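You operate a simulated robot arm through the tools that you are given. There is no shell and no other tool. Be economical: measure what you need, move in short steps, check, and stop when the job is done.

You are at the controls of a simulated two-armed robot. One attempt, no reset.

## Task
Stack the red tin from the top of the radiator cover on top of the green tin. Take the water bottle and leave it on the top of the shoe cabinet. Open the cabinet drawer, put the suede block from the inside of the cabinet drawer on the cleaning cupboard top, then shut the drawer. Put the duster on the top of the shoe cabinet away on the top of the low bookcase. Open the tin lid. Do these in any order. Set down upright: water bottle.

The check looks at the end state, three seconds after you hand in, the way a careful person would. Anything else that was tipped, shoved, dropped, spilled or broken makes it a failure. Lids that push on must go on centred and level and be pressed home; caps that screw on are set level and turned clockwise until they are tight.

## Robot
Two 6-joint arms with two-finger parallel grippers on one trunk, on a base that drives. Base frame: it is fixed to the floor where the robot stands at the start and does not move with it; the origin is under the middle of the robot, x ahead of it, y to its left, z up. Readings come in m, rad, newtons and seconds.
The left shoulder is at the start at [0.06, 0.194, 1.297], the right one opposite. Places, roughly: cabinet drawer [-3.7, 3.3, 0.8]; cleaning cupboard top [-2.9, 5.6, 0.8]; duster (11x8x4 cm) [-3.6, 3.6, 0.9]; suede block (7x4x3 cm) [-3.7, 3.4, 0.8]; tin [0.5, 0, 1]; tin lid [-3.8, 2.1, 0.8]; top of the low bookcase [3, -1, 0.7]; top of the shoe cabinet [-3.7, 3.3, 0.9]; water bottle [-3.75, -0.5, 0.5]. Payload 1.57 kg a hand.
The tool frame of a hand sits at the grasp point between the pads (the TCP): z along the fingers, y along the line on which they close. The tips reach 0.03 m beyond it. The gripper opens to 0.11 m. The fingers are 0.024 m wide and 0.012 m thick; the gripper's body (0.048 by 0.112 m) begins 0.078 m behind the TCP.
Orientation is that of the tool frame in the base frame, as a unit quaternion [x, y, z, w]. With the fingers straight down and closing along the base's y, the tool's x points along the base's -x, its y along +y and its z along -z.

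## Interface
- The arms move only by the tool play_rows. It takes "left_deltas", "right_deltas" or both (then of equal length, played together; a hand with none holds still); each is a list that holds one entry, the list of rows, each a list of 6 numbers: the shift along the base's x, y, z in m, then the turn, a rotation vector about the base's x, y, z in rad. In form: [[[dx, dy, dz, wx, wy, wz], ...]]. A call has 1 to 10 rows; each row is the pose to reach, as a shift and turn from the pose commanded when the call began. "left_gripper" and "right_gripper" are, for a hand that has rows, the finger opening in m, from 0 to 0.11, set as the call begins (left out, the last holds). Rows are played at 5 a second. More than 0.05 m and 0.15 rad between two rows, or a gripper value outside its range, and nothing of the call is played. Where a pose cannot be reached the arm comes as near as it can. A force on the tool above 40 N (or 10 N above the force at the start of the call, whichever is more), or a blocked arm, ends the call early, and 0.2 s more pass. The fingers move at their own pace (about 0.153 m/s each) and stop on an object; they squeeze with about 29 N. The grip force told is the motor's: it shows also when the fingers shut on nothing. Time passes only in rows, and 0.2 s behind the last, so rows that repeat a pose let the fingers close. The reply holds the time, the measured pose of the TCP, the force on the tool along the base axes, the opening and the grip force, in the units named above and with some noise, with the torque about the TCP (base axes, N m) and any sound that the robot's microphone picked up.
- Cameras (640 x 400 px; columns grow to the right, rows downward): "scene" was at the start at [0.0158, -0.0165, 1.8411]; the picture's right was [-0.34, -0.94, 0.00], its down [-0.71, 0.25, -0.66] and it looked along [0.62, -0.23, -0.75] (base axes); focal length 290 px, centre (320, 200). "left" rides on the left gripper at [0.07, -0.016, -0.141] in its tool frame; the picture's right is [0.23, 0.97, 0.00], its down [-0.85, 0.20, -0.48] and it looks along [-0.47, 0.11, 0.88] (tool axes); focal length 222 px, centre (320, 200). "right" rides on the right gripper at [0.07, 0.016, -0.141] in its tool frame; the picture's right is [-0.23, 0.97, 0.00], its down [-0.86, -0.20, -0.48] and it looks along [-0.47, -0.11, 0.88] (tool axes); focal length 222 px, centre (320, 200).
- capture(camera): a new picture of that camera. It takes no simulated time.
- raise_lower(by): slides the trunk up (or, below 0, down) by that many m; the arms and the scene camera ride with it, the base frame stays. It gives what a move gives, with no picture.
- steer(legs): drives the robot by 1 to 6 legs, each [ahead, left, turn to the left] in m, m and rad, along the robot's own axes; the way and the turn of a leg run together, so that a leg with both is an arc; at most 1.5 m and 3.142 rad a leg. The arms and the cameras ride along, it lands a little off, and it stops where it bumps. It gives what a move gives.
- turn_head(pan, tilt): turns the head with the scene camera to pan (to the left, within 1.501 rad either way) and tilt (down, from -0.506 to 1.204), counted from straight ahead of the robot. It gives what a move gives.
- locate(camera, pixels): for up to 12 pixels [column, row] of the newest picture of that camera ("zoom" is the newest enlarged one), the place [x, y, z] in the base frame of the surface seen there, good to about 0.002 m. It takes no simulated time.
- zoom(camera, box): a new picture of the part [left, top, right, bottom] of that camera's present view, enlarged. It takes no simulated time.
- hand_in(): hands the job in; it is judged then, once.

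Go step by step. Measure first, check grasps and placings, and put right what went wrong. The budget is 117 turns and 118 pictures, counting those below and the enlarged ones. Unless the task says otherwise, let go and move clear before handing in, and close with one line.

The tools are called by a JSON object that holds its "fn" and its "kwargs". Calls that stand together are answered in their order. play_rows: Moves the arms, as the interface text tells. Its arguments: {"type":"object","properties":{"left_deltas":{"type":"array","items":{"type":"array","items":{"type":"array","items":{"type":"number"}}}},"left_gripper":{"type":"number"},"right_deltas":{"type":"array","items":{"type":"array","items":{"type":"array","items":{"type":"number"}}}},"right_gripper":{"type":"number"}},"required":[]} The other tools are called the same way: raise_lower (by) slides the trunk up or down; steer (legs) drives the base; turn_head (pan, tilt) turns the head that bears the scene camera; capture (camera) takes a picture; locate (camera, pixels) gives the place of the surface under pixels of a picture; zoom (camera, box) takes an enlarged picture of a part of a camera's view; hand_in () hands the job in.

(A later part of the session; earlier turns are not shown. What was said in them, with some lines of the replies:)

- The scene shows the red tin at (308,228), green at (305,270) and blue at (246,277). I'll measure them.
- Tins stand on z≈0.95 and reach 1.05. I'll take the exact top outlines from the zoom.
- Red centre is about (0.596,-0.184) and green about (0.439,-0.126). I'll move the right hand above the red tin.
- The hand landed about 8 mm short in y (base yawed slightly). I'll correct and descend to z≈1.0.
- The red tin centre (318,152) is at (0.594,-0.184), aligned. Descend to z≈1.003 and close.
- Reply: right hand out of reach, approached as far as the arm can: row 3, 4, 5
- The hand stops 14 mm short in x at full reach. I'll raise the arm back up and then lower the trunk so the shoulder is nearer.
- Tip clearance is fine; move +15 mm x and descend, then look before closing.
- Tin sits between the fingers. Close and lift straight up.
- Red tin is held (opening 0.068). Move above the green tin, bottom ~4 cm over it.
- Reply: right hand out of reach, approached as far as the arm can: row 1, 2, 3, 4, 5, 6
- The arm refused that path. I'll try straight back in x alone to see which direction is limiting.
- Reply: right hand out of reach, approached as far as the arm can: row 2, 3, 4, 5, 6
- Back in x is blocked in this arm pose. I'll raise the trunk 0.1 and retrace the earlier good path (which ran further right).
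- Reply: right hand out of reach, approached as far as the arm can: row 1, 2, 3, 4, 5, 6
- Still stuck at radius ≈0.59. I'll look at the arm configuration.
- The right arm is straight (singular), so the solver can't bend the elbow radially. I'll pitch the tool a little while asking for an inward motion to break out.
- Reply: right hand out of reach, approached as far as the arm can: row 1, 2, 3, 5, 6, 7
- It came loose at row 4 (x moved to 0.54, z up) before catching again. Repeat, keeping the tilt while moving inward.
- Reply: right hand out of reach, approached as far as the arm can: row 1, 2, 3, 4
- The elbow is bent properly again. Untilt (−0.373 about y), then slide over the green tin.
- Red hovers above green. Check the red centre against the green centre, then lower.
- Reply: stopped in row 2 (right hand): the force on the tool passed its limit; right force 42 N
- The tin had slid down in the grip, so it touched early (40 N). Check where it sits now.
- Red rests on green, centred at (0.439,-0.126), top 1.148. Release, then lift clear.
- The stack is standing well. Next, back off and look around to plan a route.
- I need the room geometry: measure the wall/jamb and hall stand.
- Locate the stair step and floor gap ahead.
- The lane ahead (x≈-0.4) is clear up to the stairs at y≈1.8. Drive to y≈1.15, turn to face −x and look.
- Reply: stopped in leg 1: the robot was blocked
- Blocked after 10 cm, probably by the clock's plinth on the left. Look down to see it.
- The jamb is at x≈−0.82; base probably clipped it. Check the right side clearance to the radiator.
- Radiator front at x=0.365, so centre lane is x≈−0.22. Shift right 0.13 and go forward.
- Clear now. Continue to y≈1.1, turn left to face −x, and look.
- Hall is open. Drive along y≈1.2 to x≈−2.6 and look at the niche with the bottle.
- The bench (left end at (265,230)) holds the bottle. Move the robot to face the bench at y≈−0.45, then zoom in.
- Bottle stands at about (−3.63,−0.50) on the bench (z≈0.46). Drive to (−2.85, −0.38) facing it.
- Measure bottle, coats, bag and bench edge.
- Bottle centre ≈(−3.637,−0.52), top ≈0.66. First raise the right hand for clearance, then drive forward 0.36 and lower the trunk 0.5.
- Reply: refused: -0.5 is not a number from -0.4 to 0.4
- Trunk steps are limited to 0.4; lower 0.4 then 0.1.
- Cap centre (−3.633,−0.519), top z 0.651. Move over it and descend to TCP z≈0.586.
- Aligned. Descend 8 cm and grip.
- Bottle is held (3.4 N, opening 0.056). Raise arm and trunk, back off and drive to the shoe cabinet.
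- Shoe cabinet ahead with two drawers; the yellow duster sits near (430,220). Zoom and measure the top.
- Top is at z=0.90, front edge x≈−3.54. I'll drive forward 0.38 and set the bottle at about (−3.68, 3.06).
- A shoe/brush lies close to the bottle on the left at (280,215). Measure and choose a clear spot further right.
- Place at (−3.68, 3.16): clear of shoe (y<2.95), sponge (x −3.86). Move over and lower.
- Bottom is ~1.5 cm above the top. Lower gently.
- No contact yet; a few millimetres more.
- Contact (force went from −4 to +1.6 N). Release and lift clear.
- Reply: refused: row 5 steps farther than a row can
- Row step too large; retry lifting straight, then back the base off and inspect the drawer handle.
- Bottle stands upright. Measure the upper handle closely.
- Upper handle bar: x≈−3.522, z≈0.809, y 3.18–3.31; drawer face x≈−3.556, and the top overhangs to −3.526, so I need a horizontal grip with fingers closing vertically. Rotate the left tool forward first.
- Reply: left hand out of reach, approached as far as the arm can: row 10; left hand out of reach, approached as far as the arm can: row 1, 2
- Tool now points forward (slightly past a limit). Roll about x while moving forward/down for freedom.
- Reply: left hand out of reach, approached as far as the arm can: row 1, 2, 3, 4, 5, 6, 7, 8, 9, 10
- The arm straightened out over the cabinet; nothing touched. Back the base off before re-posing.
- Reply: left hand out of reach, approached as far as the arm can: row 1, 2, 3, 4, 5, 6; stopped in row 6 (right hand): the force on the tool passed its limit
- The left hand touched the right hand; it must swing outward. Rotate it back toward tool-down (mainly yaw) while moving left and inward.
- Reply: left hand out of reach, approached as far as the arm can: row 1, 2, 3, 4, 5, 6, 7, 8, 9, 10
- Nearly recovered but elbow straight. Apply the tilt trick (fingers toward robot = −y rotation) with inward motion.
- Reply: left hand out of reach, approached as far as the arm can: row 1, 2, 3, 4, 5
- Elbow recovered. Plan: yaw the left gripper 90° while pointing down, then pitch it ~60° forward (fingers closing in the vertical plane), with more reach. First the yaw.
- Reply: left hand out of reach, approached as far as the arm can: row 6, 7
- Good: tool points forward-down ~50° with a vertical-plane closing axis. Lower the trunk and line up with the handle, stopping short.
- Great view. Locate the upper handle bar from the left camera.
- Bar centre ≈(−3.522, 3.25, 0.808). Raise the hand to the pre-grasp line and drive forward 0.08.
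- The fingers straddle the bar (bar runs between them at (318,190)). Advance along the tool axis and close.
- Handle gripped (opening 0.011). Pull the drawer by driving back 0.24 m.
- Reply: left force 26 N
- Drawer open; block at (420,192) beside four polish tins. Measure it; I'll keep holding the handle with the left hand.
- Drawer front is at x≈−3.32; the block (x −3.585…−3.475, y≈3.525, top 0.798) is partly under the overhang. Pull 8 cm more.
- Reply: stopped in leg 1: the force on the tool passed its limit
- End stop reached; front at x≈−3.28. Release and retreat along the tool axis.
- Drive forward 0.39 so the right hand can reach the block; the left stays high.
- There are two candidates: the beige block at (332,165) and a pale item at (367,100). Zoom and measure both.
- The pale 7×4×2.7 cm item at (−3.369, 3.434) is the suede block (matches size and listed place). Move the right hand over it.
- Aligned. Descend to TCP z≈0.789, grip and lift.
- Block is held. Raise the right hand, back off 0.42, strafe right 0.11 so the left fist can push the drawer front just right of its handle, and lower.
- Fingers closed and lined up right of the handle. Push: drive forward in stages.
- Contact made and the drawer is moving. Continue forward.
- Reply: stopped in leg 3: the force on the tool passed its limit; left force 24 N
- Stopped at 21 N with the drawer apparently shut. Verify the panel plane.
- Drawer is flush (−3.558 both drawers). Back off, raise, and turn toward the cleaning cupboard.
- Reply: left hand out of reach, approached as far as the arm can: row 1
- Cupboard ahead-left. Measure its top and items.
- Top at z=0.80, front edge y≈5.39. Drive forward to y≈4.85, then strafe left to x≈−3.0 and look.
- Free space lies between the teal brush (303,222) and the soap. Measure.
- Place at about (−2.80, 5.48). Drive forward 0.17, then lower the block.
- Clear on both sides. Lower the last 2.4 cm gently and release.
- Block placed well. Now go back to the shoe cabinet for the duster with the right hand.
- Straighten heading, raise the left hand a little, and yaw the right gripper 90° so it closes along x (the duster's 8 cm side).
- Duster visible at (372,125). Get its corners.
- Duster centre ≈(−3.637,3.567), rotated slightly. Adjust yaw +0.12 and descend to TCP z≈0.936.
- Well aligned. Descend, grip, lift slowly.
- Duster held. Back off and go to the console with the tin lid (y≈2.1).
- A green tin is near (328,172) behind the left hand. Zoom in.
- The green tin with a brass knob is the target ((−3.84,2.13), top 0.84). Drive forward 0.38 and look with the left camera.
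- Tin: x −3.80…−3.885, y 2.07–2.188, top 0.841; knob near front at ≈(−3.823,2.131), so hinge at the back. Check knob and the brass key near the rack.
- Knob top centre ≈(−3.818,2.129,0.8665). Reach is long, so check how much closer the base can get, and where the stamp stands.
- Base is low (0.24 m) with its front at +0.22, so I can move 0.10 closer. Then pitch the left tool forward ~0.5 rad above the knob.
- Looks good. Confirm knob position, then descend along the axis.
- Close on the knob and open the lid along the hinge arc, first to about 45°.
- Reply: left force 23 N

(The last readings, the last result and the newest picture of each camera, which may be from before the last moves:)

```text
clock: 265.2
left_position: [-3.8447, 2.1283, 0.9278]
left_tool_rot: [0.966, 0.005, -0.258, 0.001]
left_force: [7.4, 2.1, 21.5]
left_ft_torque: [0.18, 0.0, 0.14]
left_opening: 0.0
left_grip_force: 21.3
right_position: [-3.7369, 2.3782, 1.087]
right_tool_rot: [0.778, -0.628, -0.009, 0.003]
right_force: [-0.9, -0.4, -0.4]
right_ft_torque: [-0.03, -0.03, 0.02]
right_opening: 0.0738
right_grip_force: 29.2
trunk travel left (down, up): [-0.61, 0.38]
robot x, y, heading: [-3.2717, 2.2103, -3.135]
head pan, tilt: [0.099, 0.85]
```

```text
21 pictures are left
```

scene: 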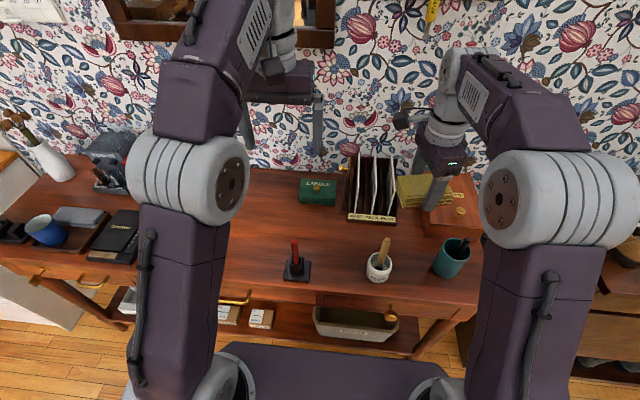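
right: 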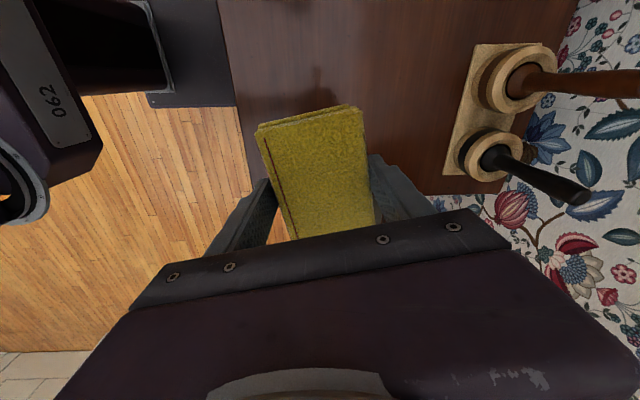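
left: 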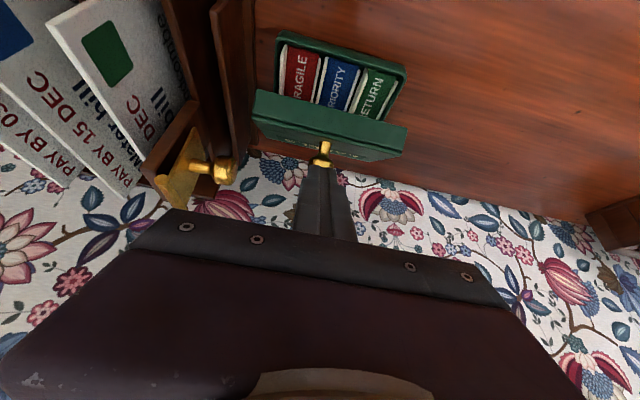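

The lid is hinged and partly open; the knob slipped out and now touches the fingertips. Lift the hand a little and see whether the lid stays.

{"fn": "play_rows", "kwargs": {"left_deltas": [[[0.005, 0, 0.01, 0, 0, 0], [0.015, 0, 0.03, 0, 0, 0], [0.03, 0, 0.06, 0, 0, 0], [0.05, 0, 0.09, 0, 0, 0]]]}}

{"fn": "capture", "kwargs": {"camera": "left"}}

{"fn": "zoom", "kwargs": {"camera": "scene", "box": [260, 140, 380, 215]}}

```text
clock: 266.2
left_position: [-3.7904, 2.1261, 1.0116]
left_tool_rot: [0.967, 0.004, -0.253, 0.001]
left_force: [1.0, -0.2, 0.4]
left_ft_torque: [-0.03, 0.05, 0.01]
left_opening: 0.0
left_grip_force: 21.2
right_position: [-3.7384, 2.3783, 1.0868]
right_tool_rot: [0.778, -0.629, -0.009, 0.002]
right_force: [-0.7, 0.6, -0.9]
right_ft_torque: [-0.03, 0.0, 0.0]
right_opening: 0.0739
right_grip_force: 29.2
trunk travel left (down, up): [-0.61, 0.38]
robot x, y, heading: [-3.2731, 2.2132, -3.14]
head pan, tilt: [0.099, 0.85]
```

```text
20 pictures are left
```

left: 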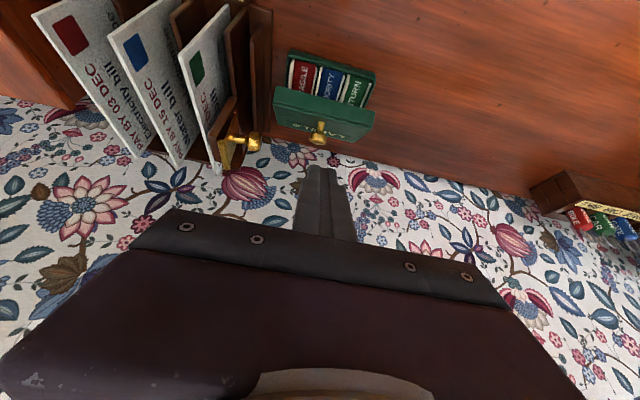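

```text
5.33 times, centred on (320, 178) of scene
```

zoom: 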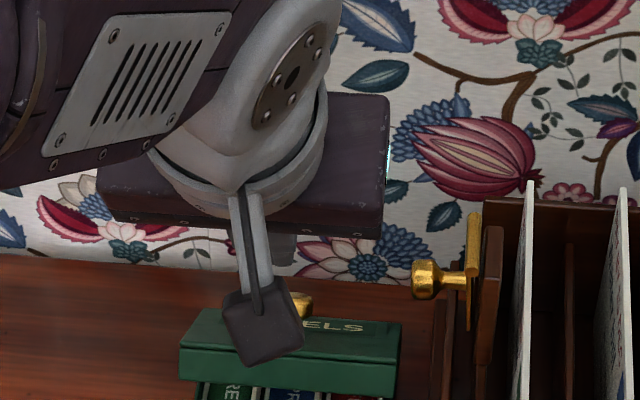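

The lid stays where left (friction hinge). Measure its edge to push it further open.

{"fn": "locate", "kwargs": {"camera": "left", "pixels": [[290, 92], [325, 102], [370, 113], [320, 112], [318, 128], [350, 125], [290, 118], [345, 138], [330, 72]]}}

```text
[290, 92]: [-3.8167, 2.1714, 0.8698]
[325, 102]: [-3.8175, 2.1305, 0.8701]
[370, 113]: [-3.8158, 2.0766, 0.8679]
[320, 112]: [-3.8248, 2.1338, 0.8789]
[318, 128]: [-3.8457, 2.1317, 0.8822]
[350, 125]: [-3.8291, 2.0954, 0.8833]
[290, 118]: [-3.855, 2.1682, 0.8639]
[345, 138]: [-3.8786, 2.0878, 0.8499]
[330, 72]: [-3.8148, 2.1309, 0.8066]
```

Lid is open only ~34°. Push its front lip from the robot side with the closed fingertips: go down in front of it, then sweep back and up.

{"fn": "play_rows", "kwargs": {"left_deltas": [[[0.035, 0, 0, 0, 0, 0], [0.035, 0, -0.045, 0, 0, 0], [0.035, 0, -0.09, 0, 0, 0], [0.035, 0, -0.13, 0, 0, 0], [0.035, 0, -0.138, 0, 0, 0], [0.01, 0, -0.138, 0, 0, 0], [-0.005, 0, -0.138, 0, 0, 0]]]}}

{"fn": "play_rows", "kwargs": {"left_deltas": [[[-0.008, 0, 0.01, 0, 0, 0], [-0.016, 0, 0.019, 0, 0, 0], [-0.022, 0, 0.027, 0, 0, 0], [-0.033, 0, 0.036, 0, 0, 0], [-0.044, 0, 0.042, 0, 0, 0], [-0.056, 0, 0.046, 0, 0, 0], [-0.066, 0, 0.048, 0, 0, 0], [-0.074, 0, 0.049, 0, 0, 0]]]}}

{"fn": "capture", "kwargs": {"camera": "left"}}

```text
clock: 267.8
left_position: [-3.8001, 2.1276, 0.8741]
left_tool_rot: [0.968, 0.005, -0.252, 0.001]
left_force: [-0.8, -0.6, 0.0]
left_ft_torque: [0.02, -0.01, 0.02]
left_opening: 0.0
left_grip_force: 21.7
right_position: [-3.7402, 2.3781, 1.0863]
right_tool_rot: [0.778, -0.629, -0.008, 0.001]
right_force: [-0.1, 0.0, -1.2]
right_ft_torque: [0.02, -0.02, 0.0]
right_opening: 0.0742
right_grip_force: 29.3
trunk travel left (down, up): [-0.61, 0.38]
robot x, y, heading: [-3.2737, 2.2089, -3.132]
head pan, tilt: [0.099, 0.85]
```

```text
clock: 269.6
left_position: [-3.8735, 2.1294, 0.9227]
left_tool_rot: [0.967, 0.005, -0.253, 0.002]
left_force: [-0.5, -0.4, 1.5]
left_ft_torque: [-0.01, -0.01, -0.02]
left_opening: 0.0001
left_grip_force: 21.4
right_position: [-3.7409, 2.3782, 1.0849]
right_tool_rot: [0.777, -0.629, -0.009, 0.001]
right_force: [0.2, 0.4, -0.4]
right_ft_torque: [0.01, -0.01, -0.01]
right_opening: 0.0739
right_grip_force: 29.2
trunk travel left (down, up): [-0.61, 0.38]
robot x, y, heading: [-3.2715, 2.2135, -3.137]
head pan, tilt: [0.099, 0.85]
```

```text
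18 pictures are left
```

left: 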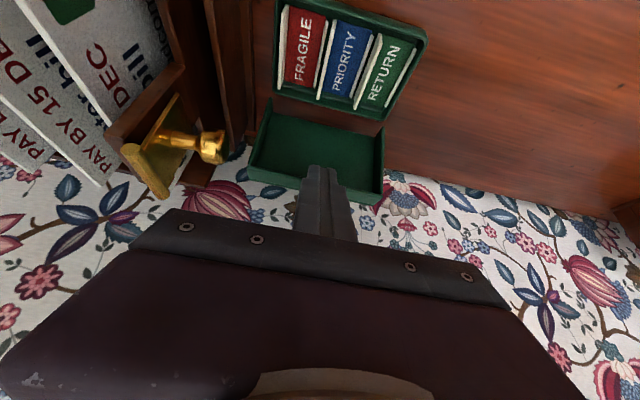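

Lid is about vertical. Push a bit further.

{"fn": "play_rows", "kwargs": {"left_deltas": [[[-0.008, 0, 0, 0, 0, 0], [-0.016, 0, -0.002, 0, 0, 0], [-0.024, 0, -0.004, 0, 0, 0]]]}}

{"fn": "play_rows", "kwargs": {"left_deltas": [[[0.03, 0, 0.01, 0, 0, 0], [0.06, 0, 0.04, 0, 0, 0], [0.09, 0, 0.08, 0, 0, 0], [0.11, 0, 0.12, 0, -0.1, 0], [0.13, 0, 0.16, 0, -0.2, 0], [0.15, 0, 0.2, 0, -0.3, 0], [0.16, 0, 0.24, 0, -0.4, 0], [0.17, 0, 0.26, 0, -0.5, 0]]]}}

{"fn": "capture", "kwargs": {"camera": "left"}}

{"fn": "zoom", "kwargs": {"camera": "scene", "box": [240, 130, 440, 255]}}

```text
clock: 270.4
left_position: [-3.8825, 2.1283, 0.9254]
left_tool_rot: [0.968, 0.005, -0.251, 0.003]
left_force: [32.6, -2.1, 26.3]
left_ft_torque: [0.02, -0.45, -0.05]
left_opening: 0.0001
left_grip_force: 21.6
right_position: [-3.7321, 2.3789, 1.0892]
right_tool_rot: [0.778, -0.628, -0.011, 0.004]
right_force: [-0.4, -0.2, -0.6]
right_ft_torque: [0.01, -0.02, 0.0]
right_opening: 0.074
right_grip_force: 28.8
trunk travel left (down, up): [-0.61, 0.38]
robot x, y, heading: [-3.2704, 2.211, -3.132]
head pan, tilt: [0.099, 0.85]
stopped in row 3 (left hand): the force on the tool passed its limit (the readings are from after the stop); the commanded pose is now the measured one
```

```text
clock: 272.2
left_position: [-3.7205, 2.126, 1.1782]
left_tool_rot: [1.0, 0.003, 0.0, 0.003]
left_force: [0.7, -0.3, 0.6]
left_ft_torque: [-0.02, 0.02, -0.01]
left_opening: 0.0
left_grip_force: 20.7
right_position: [-3.7408, 2.3782, 1.0842]
right_tool_rot: [0.778, -0.628, -0.008, 0.002]
right_force: [-0.1, 0.2, -0.8]
right_ft_torque: [-0.04, 0.0, 0.0]
right_opening: 0.0739
right_grip_force: 29.0
trunk travel left (down, up): [-0.61, 0.38]
robot x, y, heading: [-3.2711, 2.2129, -3.132]
head pan, tilt: [0.099, 0.85]
```

```text
17 pictures are left
```

left: 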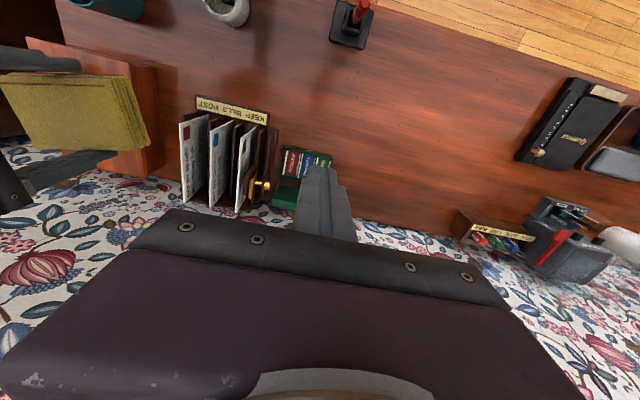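

```text
3.20 times, centred on (340, 192) of scene
```

zoom: 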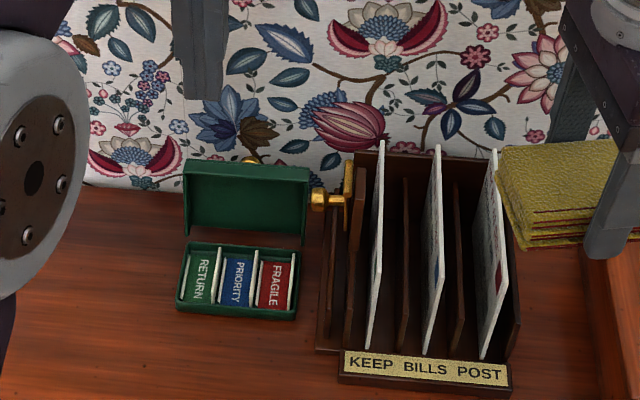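

Lid stands open and the tin has not moved. Now carry the duster to the living room: back off, turn around, cross the hall.

{"fn": "steer", "kwargs": {"legs": [[-0.55, 0, 0], [0, 0, 3.13], [0, -1.0, 0], [1.2, 0, 0], [0.9, 0, 0]]}}

{"fn": "turn_head", "kwargs": {"pan": 0, "tilt": 0.4}}

{"fn": "capture", "kwargs": {"camera": "scene"}}

```text
clock: 297.3
left_position: [-0.19, 1.42, 1.1782]
left_tool_rot: [-0.026, 1.0, 0.003, 0.002]
left_force: [-0.3, -0.4, 0.2]
left_ft_torque: [0.03, -0.03, 0.01]
left_opening: 0.0
left_grip_force: 21.6
right_position: [-0.1591, 1.1685, 1.0849]
right_tool_rot: [0.611, 0.792, 0.002, 0.009]
right_force: [0.2, -0.4, -0.8]
right_ft_torque: [-0.01, 0.02, 0.0]
right_opening: 0.0743
right_grip_force: 28.9
trunk travel left (down, up): [-0.61, 0.38]
robot x, y, heading: [-0.6342, 1.3117, 0.05]
head pan, tilt: [0.099, 0.85]
```

```text
clock: 298.2
left_position: [-0.1904, 1.42, 1.1795]
left_tool_rot: [-0.027, 1.0, 0.003, 0.002]
left_force: [-0.2, 0.6, -0.3]
left_ft_torque: [0.01, -0.03, 0.0]
left_opening: 0.0002
left_grip_force: 21.4
right_position: [-0.159, 1.1688, 1.0849]
right_tool_rot: [0.611, 0.792, 0.001, 0.008]
right_force: [-0.5, -0.2, -0.8]
right_ft_torque: [0.0, 0.0, -0.03]
right_opening: 0.0739
right_grip_force: 28.8
trunk travel left (down, up): [-0.61, 0.38]
robot x, y, heading: [-0.6371, 1.3134, 0.054]
head pan, tilt: [0.0, 0.4]
```

```text
15 pictures are left
```

scene: 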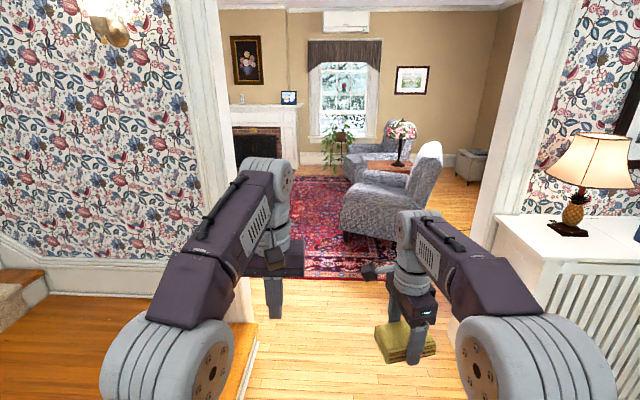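

The doorway is straight ahead. Measure jambs, chair and free floor.

{"fn": "locate", "kwargs": {"camera": "scene", "pixels": [[225, 250], [245, 300], [500, 200], [480, 260], [345, 230], [440, 180], [370, 170], [475, 165], [300, 250], [460, 195], [240, 370], [400, 262]]}}

```text
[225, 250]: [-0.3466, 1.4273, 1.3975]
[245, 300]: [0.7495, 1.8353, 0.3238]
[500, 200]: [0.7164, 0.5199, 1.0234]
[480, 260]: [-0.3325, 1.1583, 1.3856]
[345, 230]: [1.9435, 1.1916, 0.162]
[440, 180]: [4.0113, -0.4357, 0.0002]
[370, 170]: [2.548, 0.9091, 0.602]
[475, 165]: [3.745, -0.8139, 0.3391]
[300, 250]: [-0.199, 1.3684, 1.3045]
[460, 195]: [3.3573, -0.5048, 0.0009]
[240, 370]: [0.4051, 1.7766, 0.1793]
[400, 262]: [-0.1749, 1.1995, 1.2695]
```

Doorway spans y≈0.52–1.8. Go through at y≈1.1 to x≈1.25 and look right.

{"fn": "steer", "kwargs": {"legs": [[0, -0.2, -0.052], [0.9, 0, 0], [0.98, 0, 0], [0, 0, -0.75]]}}

{"fn": "turn_head", "kwargs": {"pan": -0.1, "tilt": 0.4}}

{"fn": "capture", "kwargs": {"camera": "scene"}}

```text
clock: 310.8
left_position: [1.6472, 0.8848, 1.1792]
left_tool_rot: [0.359, 0.933, 0.003, 0.002]
left_force: [0.7, 0.0, 0.0]
left_ft_torque: [-0.04, 0.01, 0.0]
left_opening: 0.0
left_grip_force: 21.4
right_position: [1.4908, 0.6863, 1.0844]
right_tool_rot: [0.869, 0.496, -0.002, 0.009]
right_force: [0.2, -0.4, -0.1]
right_ft_torque: [-0.02, -0.02, -0.01]
right_opening: 0.0738
right_grip_force: 29.1
trunk travel left (down, up): [-0.61, 0.38]
robot x, y, heading: [1.2616, 1.1229, -0.741]
head pan, tilt: [0.0, 0.4]
```

```text
clock: 311.5
left_position: [1.6477, 0.884, 1.1785]
left_tool_rot: [0.359, 0.933, 0.003, 0.002]
left_force: [0.2, -0.3, 0.6]
left_ft_torque: [-0.01, -0.01, 0.02]
left_opening: 0.0001
left_grip_force: 20.9
right_position: [1.4909, 0.6852, 1.085]
right_tool_rot: [0.868, 0.496, -0.003, 0.008]
right_force: [-0.2, 0.4, -0.2]
right_ft_torque: [-0.01, -0.04, 0.01]
right_opening: 0.074
right_grip_force: 28.9
trunk travel left (down, up): [-0.61, 0.38]
robot x, y, heading: [1.2614, 1.1254, -0.735]
head pan, tilt: [-0.099, 0.4]
```

```text
14 pictures are left
```

scene: 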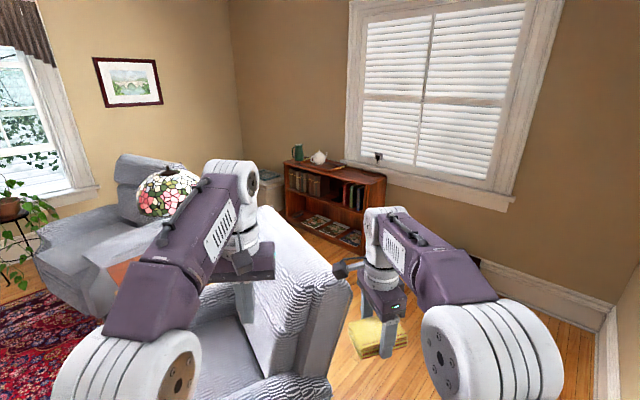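

Bookcase seen at (335,195) against the far wall. Measure it, the chair and free floor.

{"fn": "locate", "kwargs": {"camera": "scene", "pixels": [[286, 166], [384, 178], [360, 186], [318, 158], [298, 152], [350, 176], [350, 290], [310, 330], [400, 215], [360, 250], [268, 215], [560, 330]]}}

{"fn": "zoom", "kwargs": {"camera": "scene", "box": [260, 130, 420, 230]}}

```text
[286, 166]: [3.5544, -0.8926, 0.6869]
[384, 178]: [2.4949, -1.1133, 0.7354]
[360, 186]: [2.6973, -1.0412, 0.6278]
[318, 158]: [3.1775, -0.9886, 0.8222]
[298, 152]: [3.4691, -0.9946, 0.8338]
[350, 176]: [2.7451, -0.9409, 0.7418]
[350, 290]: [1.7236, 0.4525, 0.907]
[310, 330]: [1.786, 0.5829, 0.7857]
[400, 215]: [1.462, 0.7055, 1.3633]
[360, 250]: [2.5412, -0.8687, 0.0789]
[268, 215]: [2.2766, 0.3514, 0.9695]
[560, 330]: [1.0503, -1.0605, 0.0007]
```

```text
4.00 times, centred on (340, 180) of scene
```

zoom: 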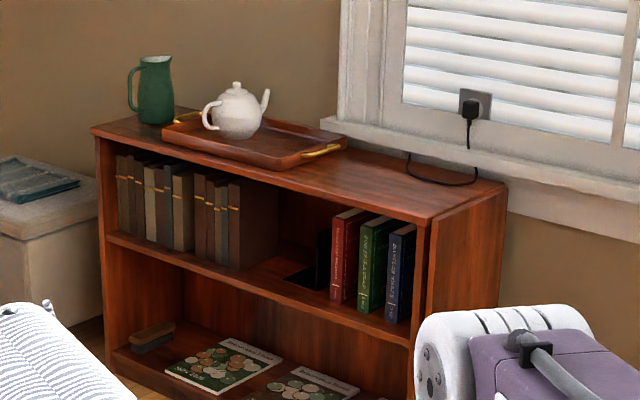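

Bookcase top z≈0.74, free right end x≈2.5–2.9. Route: face −y, drive past the chair along x≈1.24 to y≈−0.25, then strafe to x≈2.88.

{"fn": "steer", "kwargs": {"legs": [[0, 0, -0.835], [0.7, -0.02, 0], [0.65, 0, 0]]}}

{"fn": "turn_head", "kwargs": {"pan": 0.9, "tilt": 0.6}}

{"fn": "capture", "kwargs": {"camera": "scene"}}

{"fn": "locate", "kwargs": {"camera": "scene", "pixels": [[100, 250], [200, 250], [150, 320], [250, 320], [60, 200], [320, 200], [400, 200], [250, 200], [30, 350], [300, 260], [480, 200]]}}

```text
clock: 320.7
left_position: [1.3202, -0.6691, 1.179]
left_tool_rot: [0.708, 0.706, 0.002, 0.004]
left_force: [-0.5, 0.4, -0.2]
left_ft_torque: [0.07, 0.03, -0.01]
left_opening: 0.0003
left_grip_force: 21.4
right_position: [1.0671, -0.6849, 1.0842]
right_tool_rot: [0.995, 0.1, -0.006, 0.007]
right_force: [1.0, 0.1, -0.3]
right_ft_torque: [-0.01, 0.01, -0.01]
right_opening: 0.0742
right_grip_force: 28.7
trunk travel left (down, up): [-0.61, 0.38]
robot x, y, heading: [1.2389, -0.2218, -1.579]
head pan, tilt: [-0.099, 0.4]
```

```text
clock: 322.0
left_position: [1.3187, -0.6696, 1.179]
left_tool_rot: [0.709, 0.706, 0.002, 0.003]
left_force: [0.1, -1.0, -0.3]
left_ft_torque: [-0.01, -0.01, 0.03]
left_opening: 0.0
left_grip_force: 21.4
right_position: [1.067, -0.6853, 1.0865]
right_tool_rot: [0.995, 0.099, -0.005, 0.008]
right_force: [-0.9, 1.0, 0.0]
right_ft_torque: [0.0, -0.01, 0.01]
right_opening: 0.074
right_grip_force: 29.2
trunk travel left (down, up): [-0.61, 0.38]
robot x, y, heading: [1.24, -0.2211, -1.58]
head pan, tilt: [0.901, 0.6]
```

```text
12 pictures are left
```

scene: 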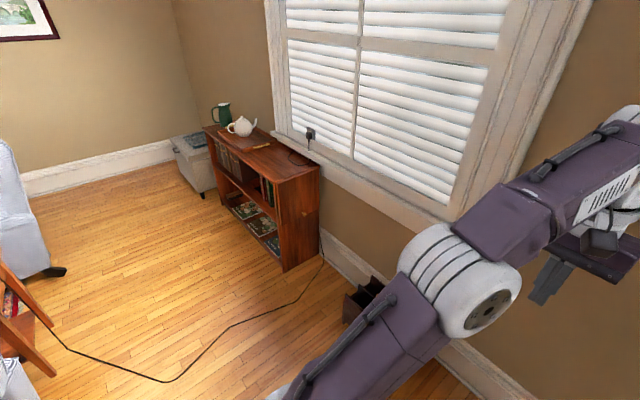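

```text
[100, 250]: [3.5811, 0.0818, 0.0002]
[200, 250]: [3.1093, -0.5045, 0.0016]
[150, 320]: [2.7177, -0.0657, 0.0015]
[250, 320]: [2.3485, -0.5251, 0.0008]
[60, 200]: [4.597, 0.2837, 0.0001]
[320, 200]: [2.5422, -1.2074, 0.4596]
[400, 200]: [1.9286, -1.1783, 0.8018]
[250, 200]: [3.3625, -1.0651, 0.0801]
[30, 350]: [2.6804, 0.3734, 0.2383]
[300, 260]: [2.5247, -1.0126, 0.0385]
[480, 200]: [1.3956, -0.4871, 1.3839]
```

A cord lies on the floor in front of the bookcase, so I'll approach from the west side facing +x instead. Measure top's end, the cord and the dark box.

{"fn": "zoom", "kwargs": {"camera": "scene", "box": [200, 90, 400, 340]}}

{"fn": "locate", "kwargs": {"camera": "scene", "pixels": [[281, 178], [300, 167], [317, 166], [265, 160], [285, 152], [290, 160], [345, 310], [362, 290], [375, 280], [292, 300], [322, 262], [306, 158]]}}

```text
1.60 times, centred on (300, 215) of scene
```

zoom: 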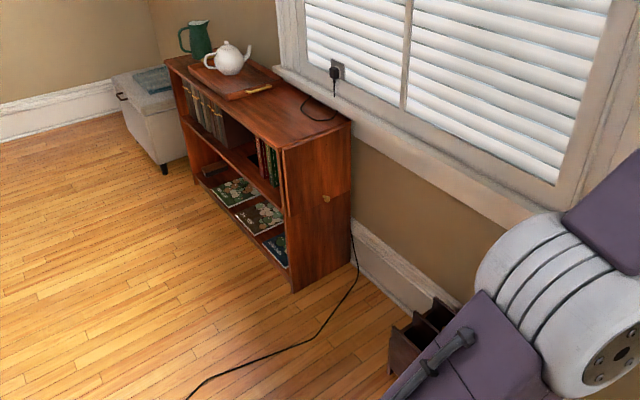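

```text
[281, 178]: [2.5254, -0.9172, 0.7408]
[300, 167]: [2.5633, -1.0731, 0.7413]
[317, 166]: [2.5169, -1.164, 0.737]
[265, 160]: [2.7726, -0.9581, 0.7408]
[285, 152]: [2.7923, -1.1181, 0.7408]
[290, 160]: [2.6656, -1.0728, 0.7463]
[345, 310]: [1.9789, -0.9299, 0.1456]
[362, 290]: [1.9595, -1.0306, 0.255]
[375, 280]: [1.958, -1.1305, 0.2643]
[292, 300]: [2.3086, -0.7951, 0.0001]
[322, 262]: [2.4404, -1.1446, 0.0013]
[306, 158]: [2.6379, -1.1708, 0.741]
```

Free spot: front right end of the top, around (2.575,−0.97). The base is narrow (±0.17, front +0.22), so from (2.05,−0.66) facing +x it's reachable without crossing the cord.

{"fn": "steer", "kwargs": {"legs": [[0, 0, 1.58], [0, -0.44, 0], [0.6, 0, 0]]}}

{"fn": "turn_head", "kwargs": {"pan": -0.3, "tilt": 0.85}}

{"fn": "capture", "kwargs": {"camera": "scene"}}

```text
clock: 331.4
left_position: [2.2783, -0.5976, 1.1786]
left_tool_rot: [0.009, 1.0, 0.003, 0.001]
left_force: [-0.4, -1.0, 0.2]
left_ft_torque: [0.0, -0.01, 0.0]
left_opening: 0.0
left_grip_force: 21.3
right_position: [2.2902, -0.8504, 1.0858]
right_tool_rot: [0.639, 0.769, 0.001, 0.009]
right_force: [-0.4, 0.0, -1.7]
right_ft_torque: [-0.01, 0.01, 0.01]
right_opening: 0.0741
right_grip_force: 28.7
trunk travel left (down, up): [-0.61, 0.38]
robot x, y, heading: [1.828, -0.6709, -0.023]
head pan, tilt: [0.901, 0.6]
```

```text
clock: 332.8
left_position: [2.2779, -0.5978, 1.1789]
left_tool_rot: [0.01, 1.0, 0.004, 0.002]
left_force: [0.1, 0.3, -0.5]
left_ft_torque: [0.02, -0.03, -0.03]
left_opening: 0.0
left_grip_force: 21.4
right_position: [2.2897, -0.8502, 1.0848]
right_tool_rot: [0.639, 0.769, 0.002, 0.009]
right_force: [-0.4, 0.0, -0.4]
right_ft_torque: [0.01, -0.01, 0.02]
right_opening: 0.0739
right_grip_force: 29.2
trunk travel left (down, up): [-0.61, 0.38]
robot x, y, heading: [1.8267, -0.6729, -0.02]
head pan, tilt: [-0.3, 0.85]
```

```text
10 pictures are left
```

scene: 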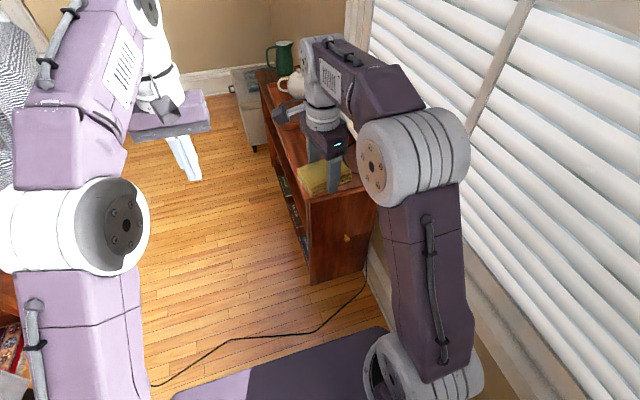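

Forward 0.22, then move the duster over the spot and lower to just above.

{"fn": "steer", "kwargs": {"legs": [[0.22, 0, 0.02]]}}

{"fn": "play_rows", "kwargs": {"right_deltas": [[[0.02, -0.035, 0, 0, 0, 0], [0.04, -0.07, 0, 0, 0, 0], [0.065, -0.1, 0, 0, 0, 0], [0.067, -0.118, -0.04, 0, 0, 0], [0.067, -0.118, -0.085, 0, 0, 0], [0.067, -0.118, -0.13, 0, 0, 0], [0.067, -0.118, -0.175, 0, 0, 0], [0.067, -0.118, -0.22, 0, 0, 0], [0.067, -0.118, -0.26, 0, 0, 0], [0.067, -0.118, -0.26, 0, 0, 0]]]}}

{"fn": "capture", "kwargs": {"camera": "right"}}

```text
clock: 334.5
left_position: [2.4917, -0.5931, 1.1795]
left_tool_rot: [0.001, 1.0, 0.004, 0.002]
left_force: [0.2, -0.2, -0.6]
left_ft_torque: [0.03, 0.01, 0.01]
left_opening: 0.0
left_grip_force: 21.3
right_position: [2.5096, -0.8439, 1.0848]
right_tool_rot: [0.632, 0.775, 0.002, 0.009]
right_force: [-0.2, 0.4, -0.4]
right_ft_torque: [0.0, 0.0, 0.02]
right_opening: 0.0742
right_grip_force: 28.9
trunk travel left (down, up): [-0.61, 0.38]
robot x, y, heading: [2.0447, -0.6771, -0.004]
head pan, tilt: [-0.3, 0.85]
```

```text
clock: 336.7
left_position: [2.4911, -0.5921, 1.1778]
left_tool_rot: [0.0, 1.0, 0.003, 0.002]
left_force: [-0.8, 0.1, -0.9]
left_ft_torque: [-0.01, -0.02, -0.03]
left_opening: 0.0
left_grip_force: 20.9
right_position: [2.5756, -0.9607, 0.8232]
right_tool_rot: [0.632, 0.775, 0.001, 0.008]
right_force: [0.1, 0.1, -0.2]
right_ft_torque: [-0.01, 0.01, -0.03]
right_opening: 0.0741
right_grip_force: 28.2
trunk travel left (down, up): [-0.61, 0.38]
robot x, y, heading: [2.0453, -0.6737, -0.006]
head pan, tilt: [-0.3, 0.85]
```

```text
9 pictures are left
```

right: 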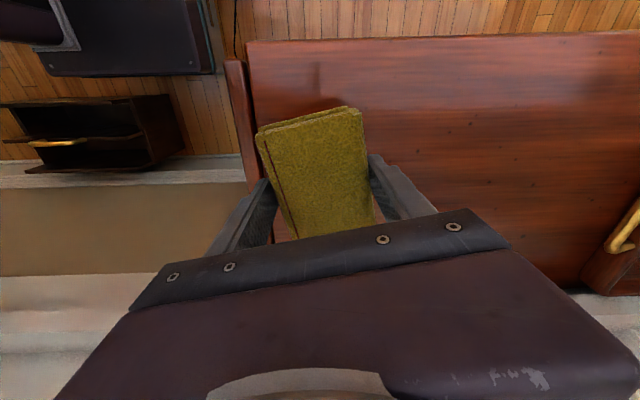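

Duster is above the top's right end; shift 2 cm further in and lower onto the surface gently.

{"fn": "play_rows", "kwargs": {"right_deltas": [[[0.02, 0, -0.01, 0, 0, 0], [0.02, 0, -0.025, 0, 0, 0], [0.02, 0, -0.035, 0, 0, 0], [0.02, 0, -0.041, 0, 0, 0], [0.02, 0, -0.045, 0, 0, 0]]]}}

{"fn": "capture", "kwargs": {"camera": "right"}}

{"fn": "locate", "kwargs": {"camera": "right", "pixels": [[315, 165], [240, 130], [400, 130], [350, 110], [265, 140]]}}

```text
clock: 337.9
left_position: [2.4922, -0.5916, 1.1782]
left_tool_rot: [0.0, 1.0, 0.003, 0.001]
left_force: [0.2, 0.3, -0.3]
left_ft_torque: [0.01, 0.02, 0.01]
left_opening: 0.0001
left_grip_force: 21.6
right_position: [2.5979, -0.9614, 0.7816]
right_tool_rot: [0.632, 0.775, 0.001, 0.01]
right_force: [-0.6, -0.8, -1.2]
right_ft_torque: [-0.02, -0.01, 0.01]
right_opening: 0.0738
right_grip_force: 29.3
trunk travel left (down, up): [-0.61, 0.38]
robot x, y, heading: [2.0414, -0.6724, -0.003]
head pan, tilt: [-0.3, 0.85]
```

```text
8 pictures are left
```

right: 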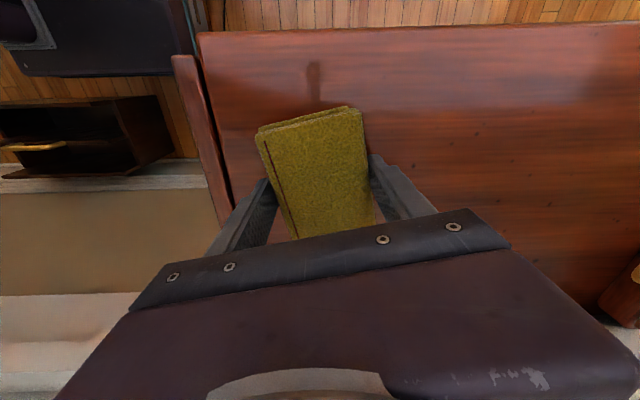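

```text
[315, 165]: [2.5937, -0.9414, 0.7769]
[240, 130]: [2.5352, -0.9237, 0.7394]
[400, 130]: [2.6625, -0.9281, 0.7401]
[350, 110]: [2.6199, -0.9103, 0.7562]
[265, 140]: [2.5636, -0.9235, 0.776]
```

Duster bottom ~2 mm above the top. Lower, release and rise.

{"fn": "play_rows", "kwargs": {"right_deltas": [[[0, 0, -0.002, 0, 0, 0], [0, 0, -0.003, 0, 0, 0], [0, 0, -0.003, 0, 0, 0]]]}}

{"fn": "play_rows", "kwargs": {"right_deltas": [[[0, 0, 0, 0, 0, 0], [0, 0, 0, 0, 0, 0], [0, 0, 0.01, 0, 0, 0], [0, 0, 0.04, 0, 0, 0], [0, 0, 0.08, 0, 0, 0], [0, 0, 0.12, 0, 0, 0], [0, 0, 0.16, 0, 0, 0], [0, 0.02, 0.2, 0, 0, 0], [0, 0.05, 0.23, 0, 0, 0]]], "right_gripper": 0.105}}

{"fn": "capture", "kwargs": {"camera": "right"}}

```text
clock: 338.7
left_position: [2.4926, -0.592, 1.1785]
left_tool_rot: [0.0, 1.0, 0.005, 0.002]
left_force: [0.9, 0.1, 0.0]
left_ft_torque: [0.01, 0.01, 0.0]
left_opening: 0.0002
left_grip_force: 21.1
right_position: [2.5954, -0.9626, 0.778]
right_tool_rot: [0.632, 0.775, 0.002, 0.009]
right_force: [-0.1, -0.8, -0.1]
right_ft_torque: [-0.03, -0.04, 0.0]
right_opening: 0.074
right_grip_force: 29.2
trunk travel left (down, up): [-0.61, 0.38]
robot x, y, heading: [2.0413, -0.6738, -0.002]
head pan, tilt: [-0.3, 0.85]
```

```text
clock: 340.7
left_position: [2.4917, -0.5901, 1.1794]
left_tool_rot: [0.0, 1.0, 0.004, 0.002]
left_force: [-0.9, 1.0, 0.4]
left_ft_torque: [0.02, 0.01, 0.0]
left_opening: 0.0
left_grip_force: 21.3
right_position: [2.596, -0.9122, 1.0101]
right_tool_rot: [0.632, 0.775, 0.001, 0.009]
right_force: [0.2, -0.1, 0.8]
right_ft_torque: [-0.01, -0.01, -0.02]
right_opening: 0.1048
right_grip_force: 0.1
trunk travel left (down, up): [-0.61, 0.38]
robot x, y, heading: [2.0425, -0.6742, -0.001]
head pan, tilt: [-0.3, 0.85]
```

```text
7 pictures are left
```

right: 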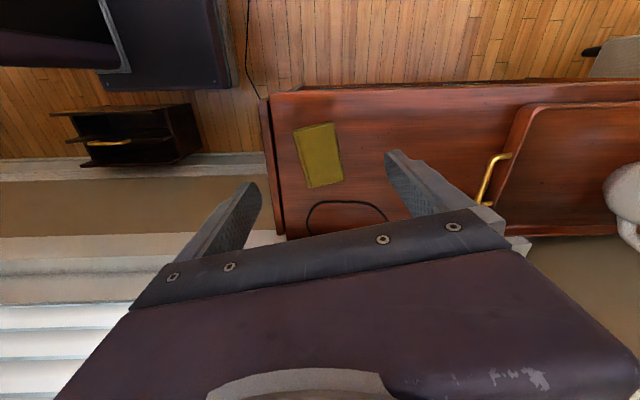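

The duster lies flat on the bookcase top, clear of the cord and tray. Back the robot away and hand in.

{"fn": "steer", "kwargs": {"legs": [[-0.4, 0, 0]]}}

{"fn": "hand_in", "kwargs": {}}

```text
clock: 343.2
left_position: [2.0831, -0.5909, 1.1782]
left_tool_rot: [0.0, 1.0, 0.003, 0.001]
left_force: [-0.7, -0.4, -0.6]
left_ft_torque: [0.01, 0.02, 0.0]
left_opening: 0.0
left_grip_force: 21.1
right_position: [2.1874, -0.9132, 1.0069]
right_tool_rot: [0.632, 0.775, 0.002, 0.009]
right_force: [0.1, 0.0, -0.8]
right_ft_torque: [0.0, 0.02, 0.01]
right_opening: 0.1049
right_grip_force: 0.1
trunk travel left (down, up): [-0.61, 0.38]
robot x, y, heading: [1.6315, -0.6768, -0.002]
head pan, tilt: [-0.3, 0.85]
```

```text
The job is handed in.
```

I finished all five jobs and handed in: red tin stacked on the green one, water bottle upright on the shoe cabinet, suede block on the cleaning cupboard with the drawer shut, duster on the low bookcase, and tin lid open.
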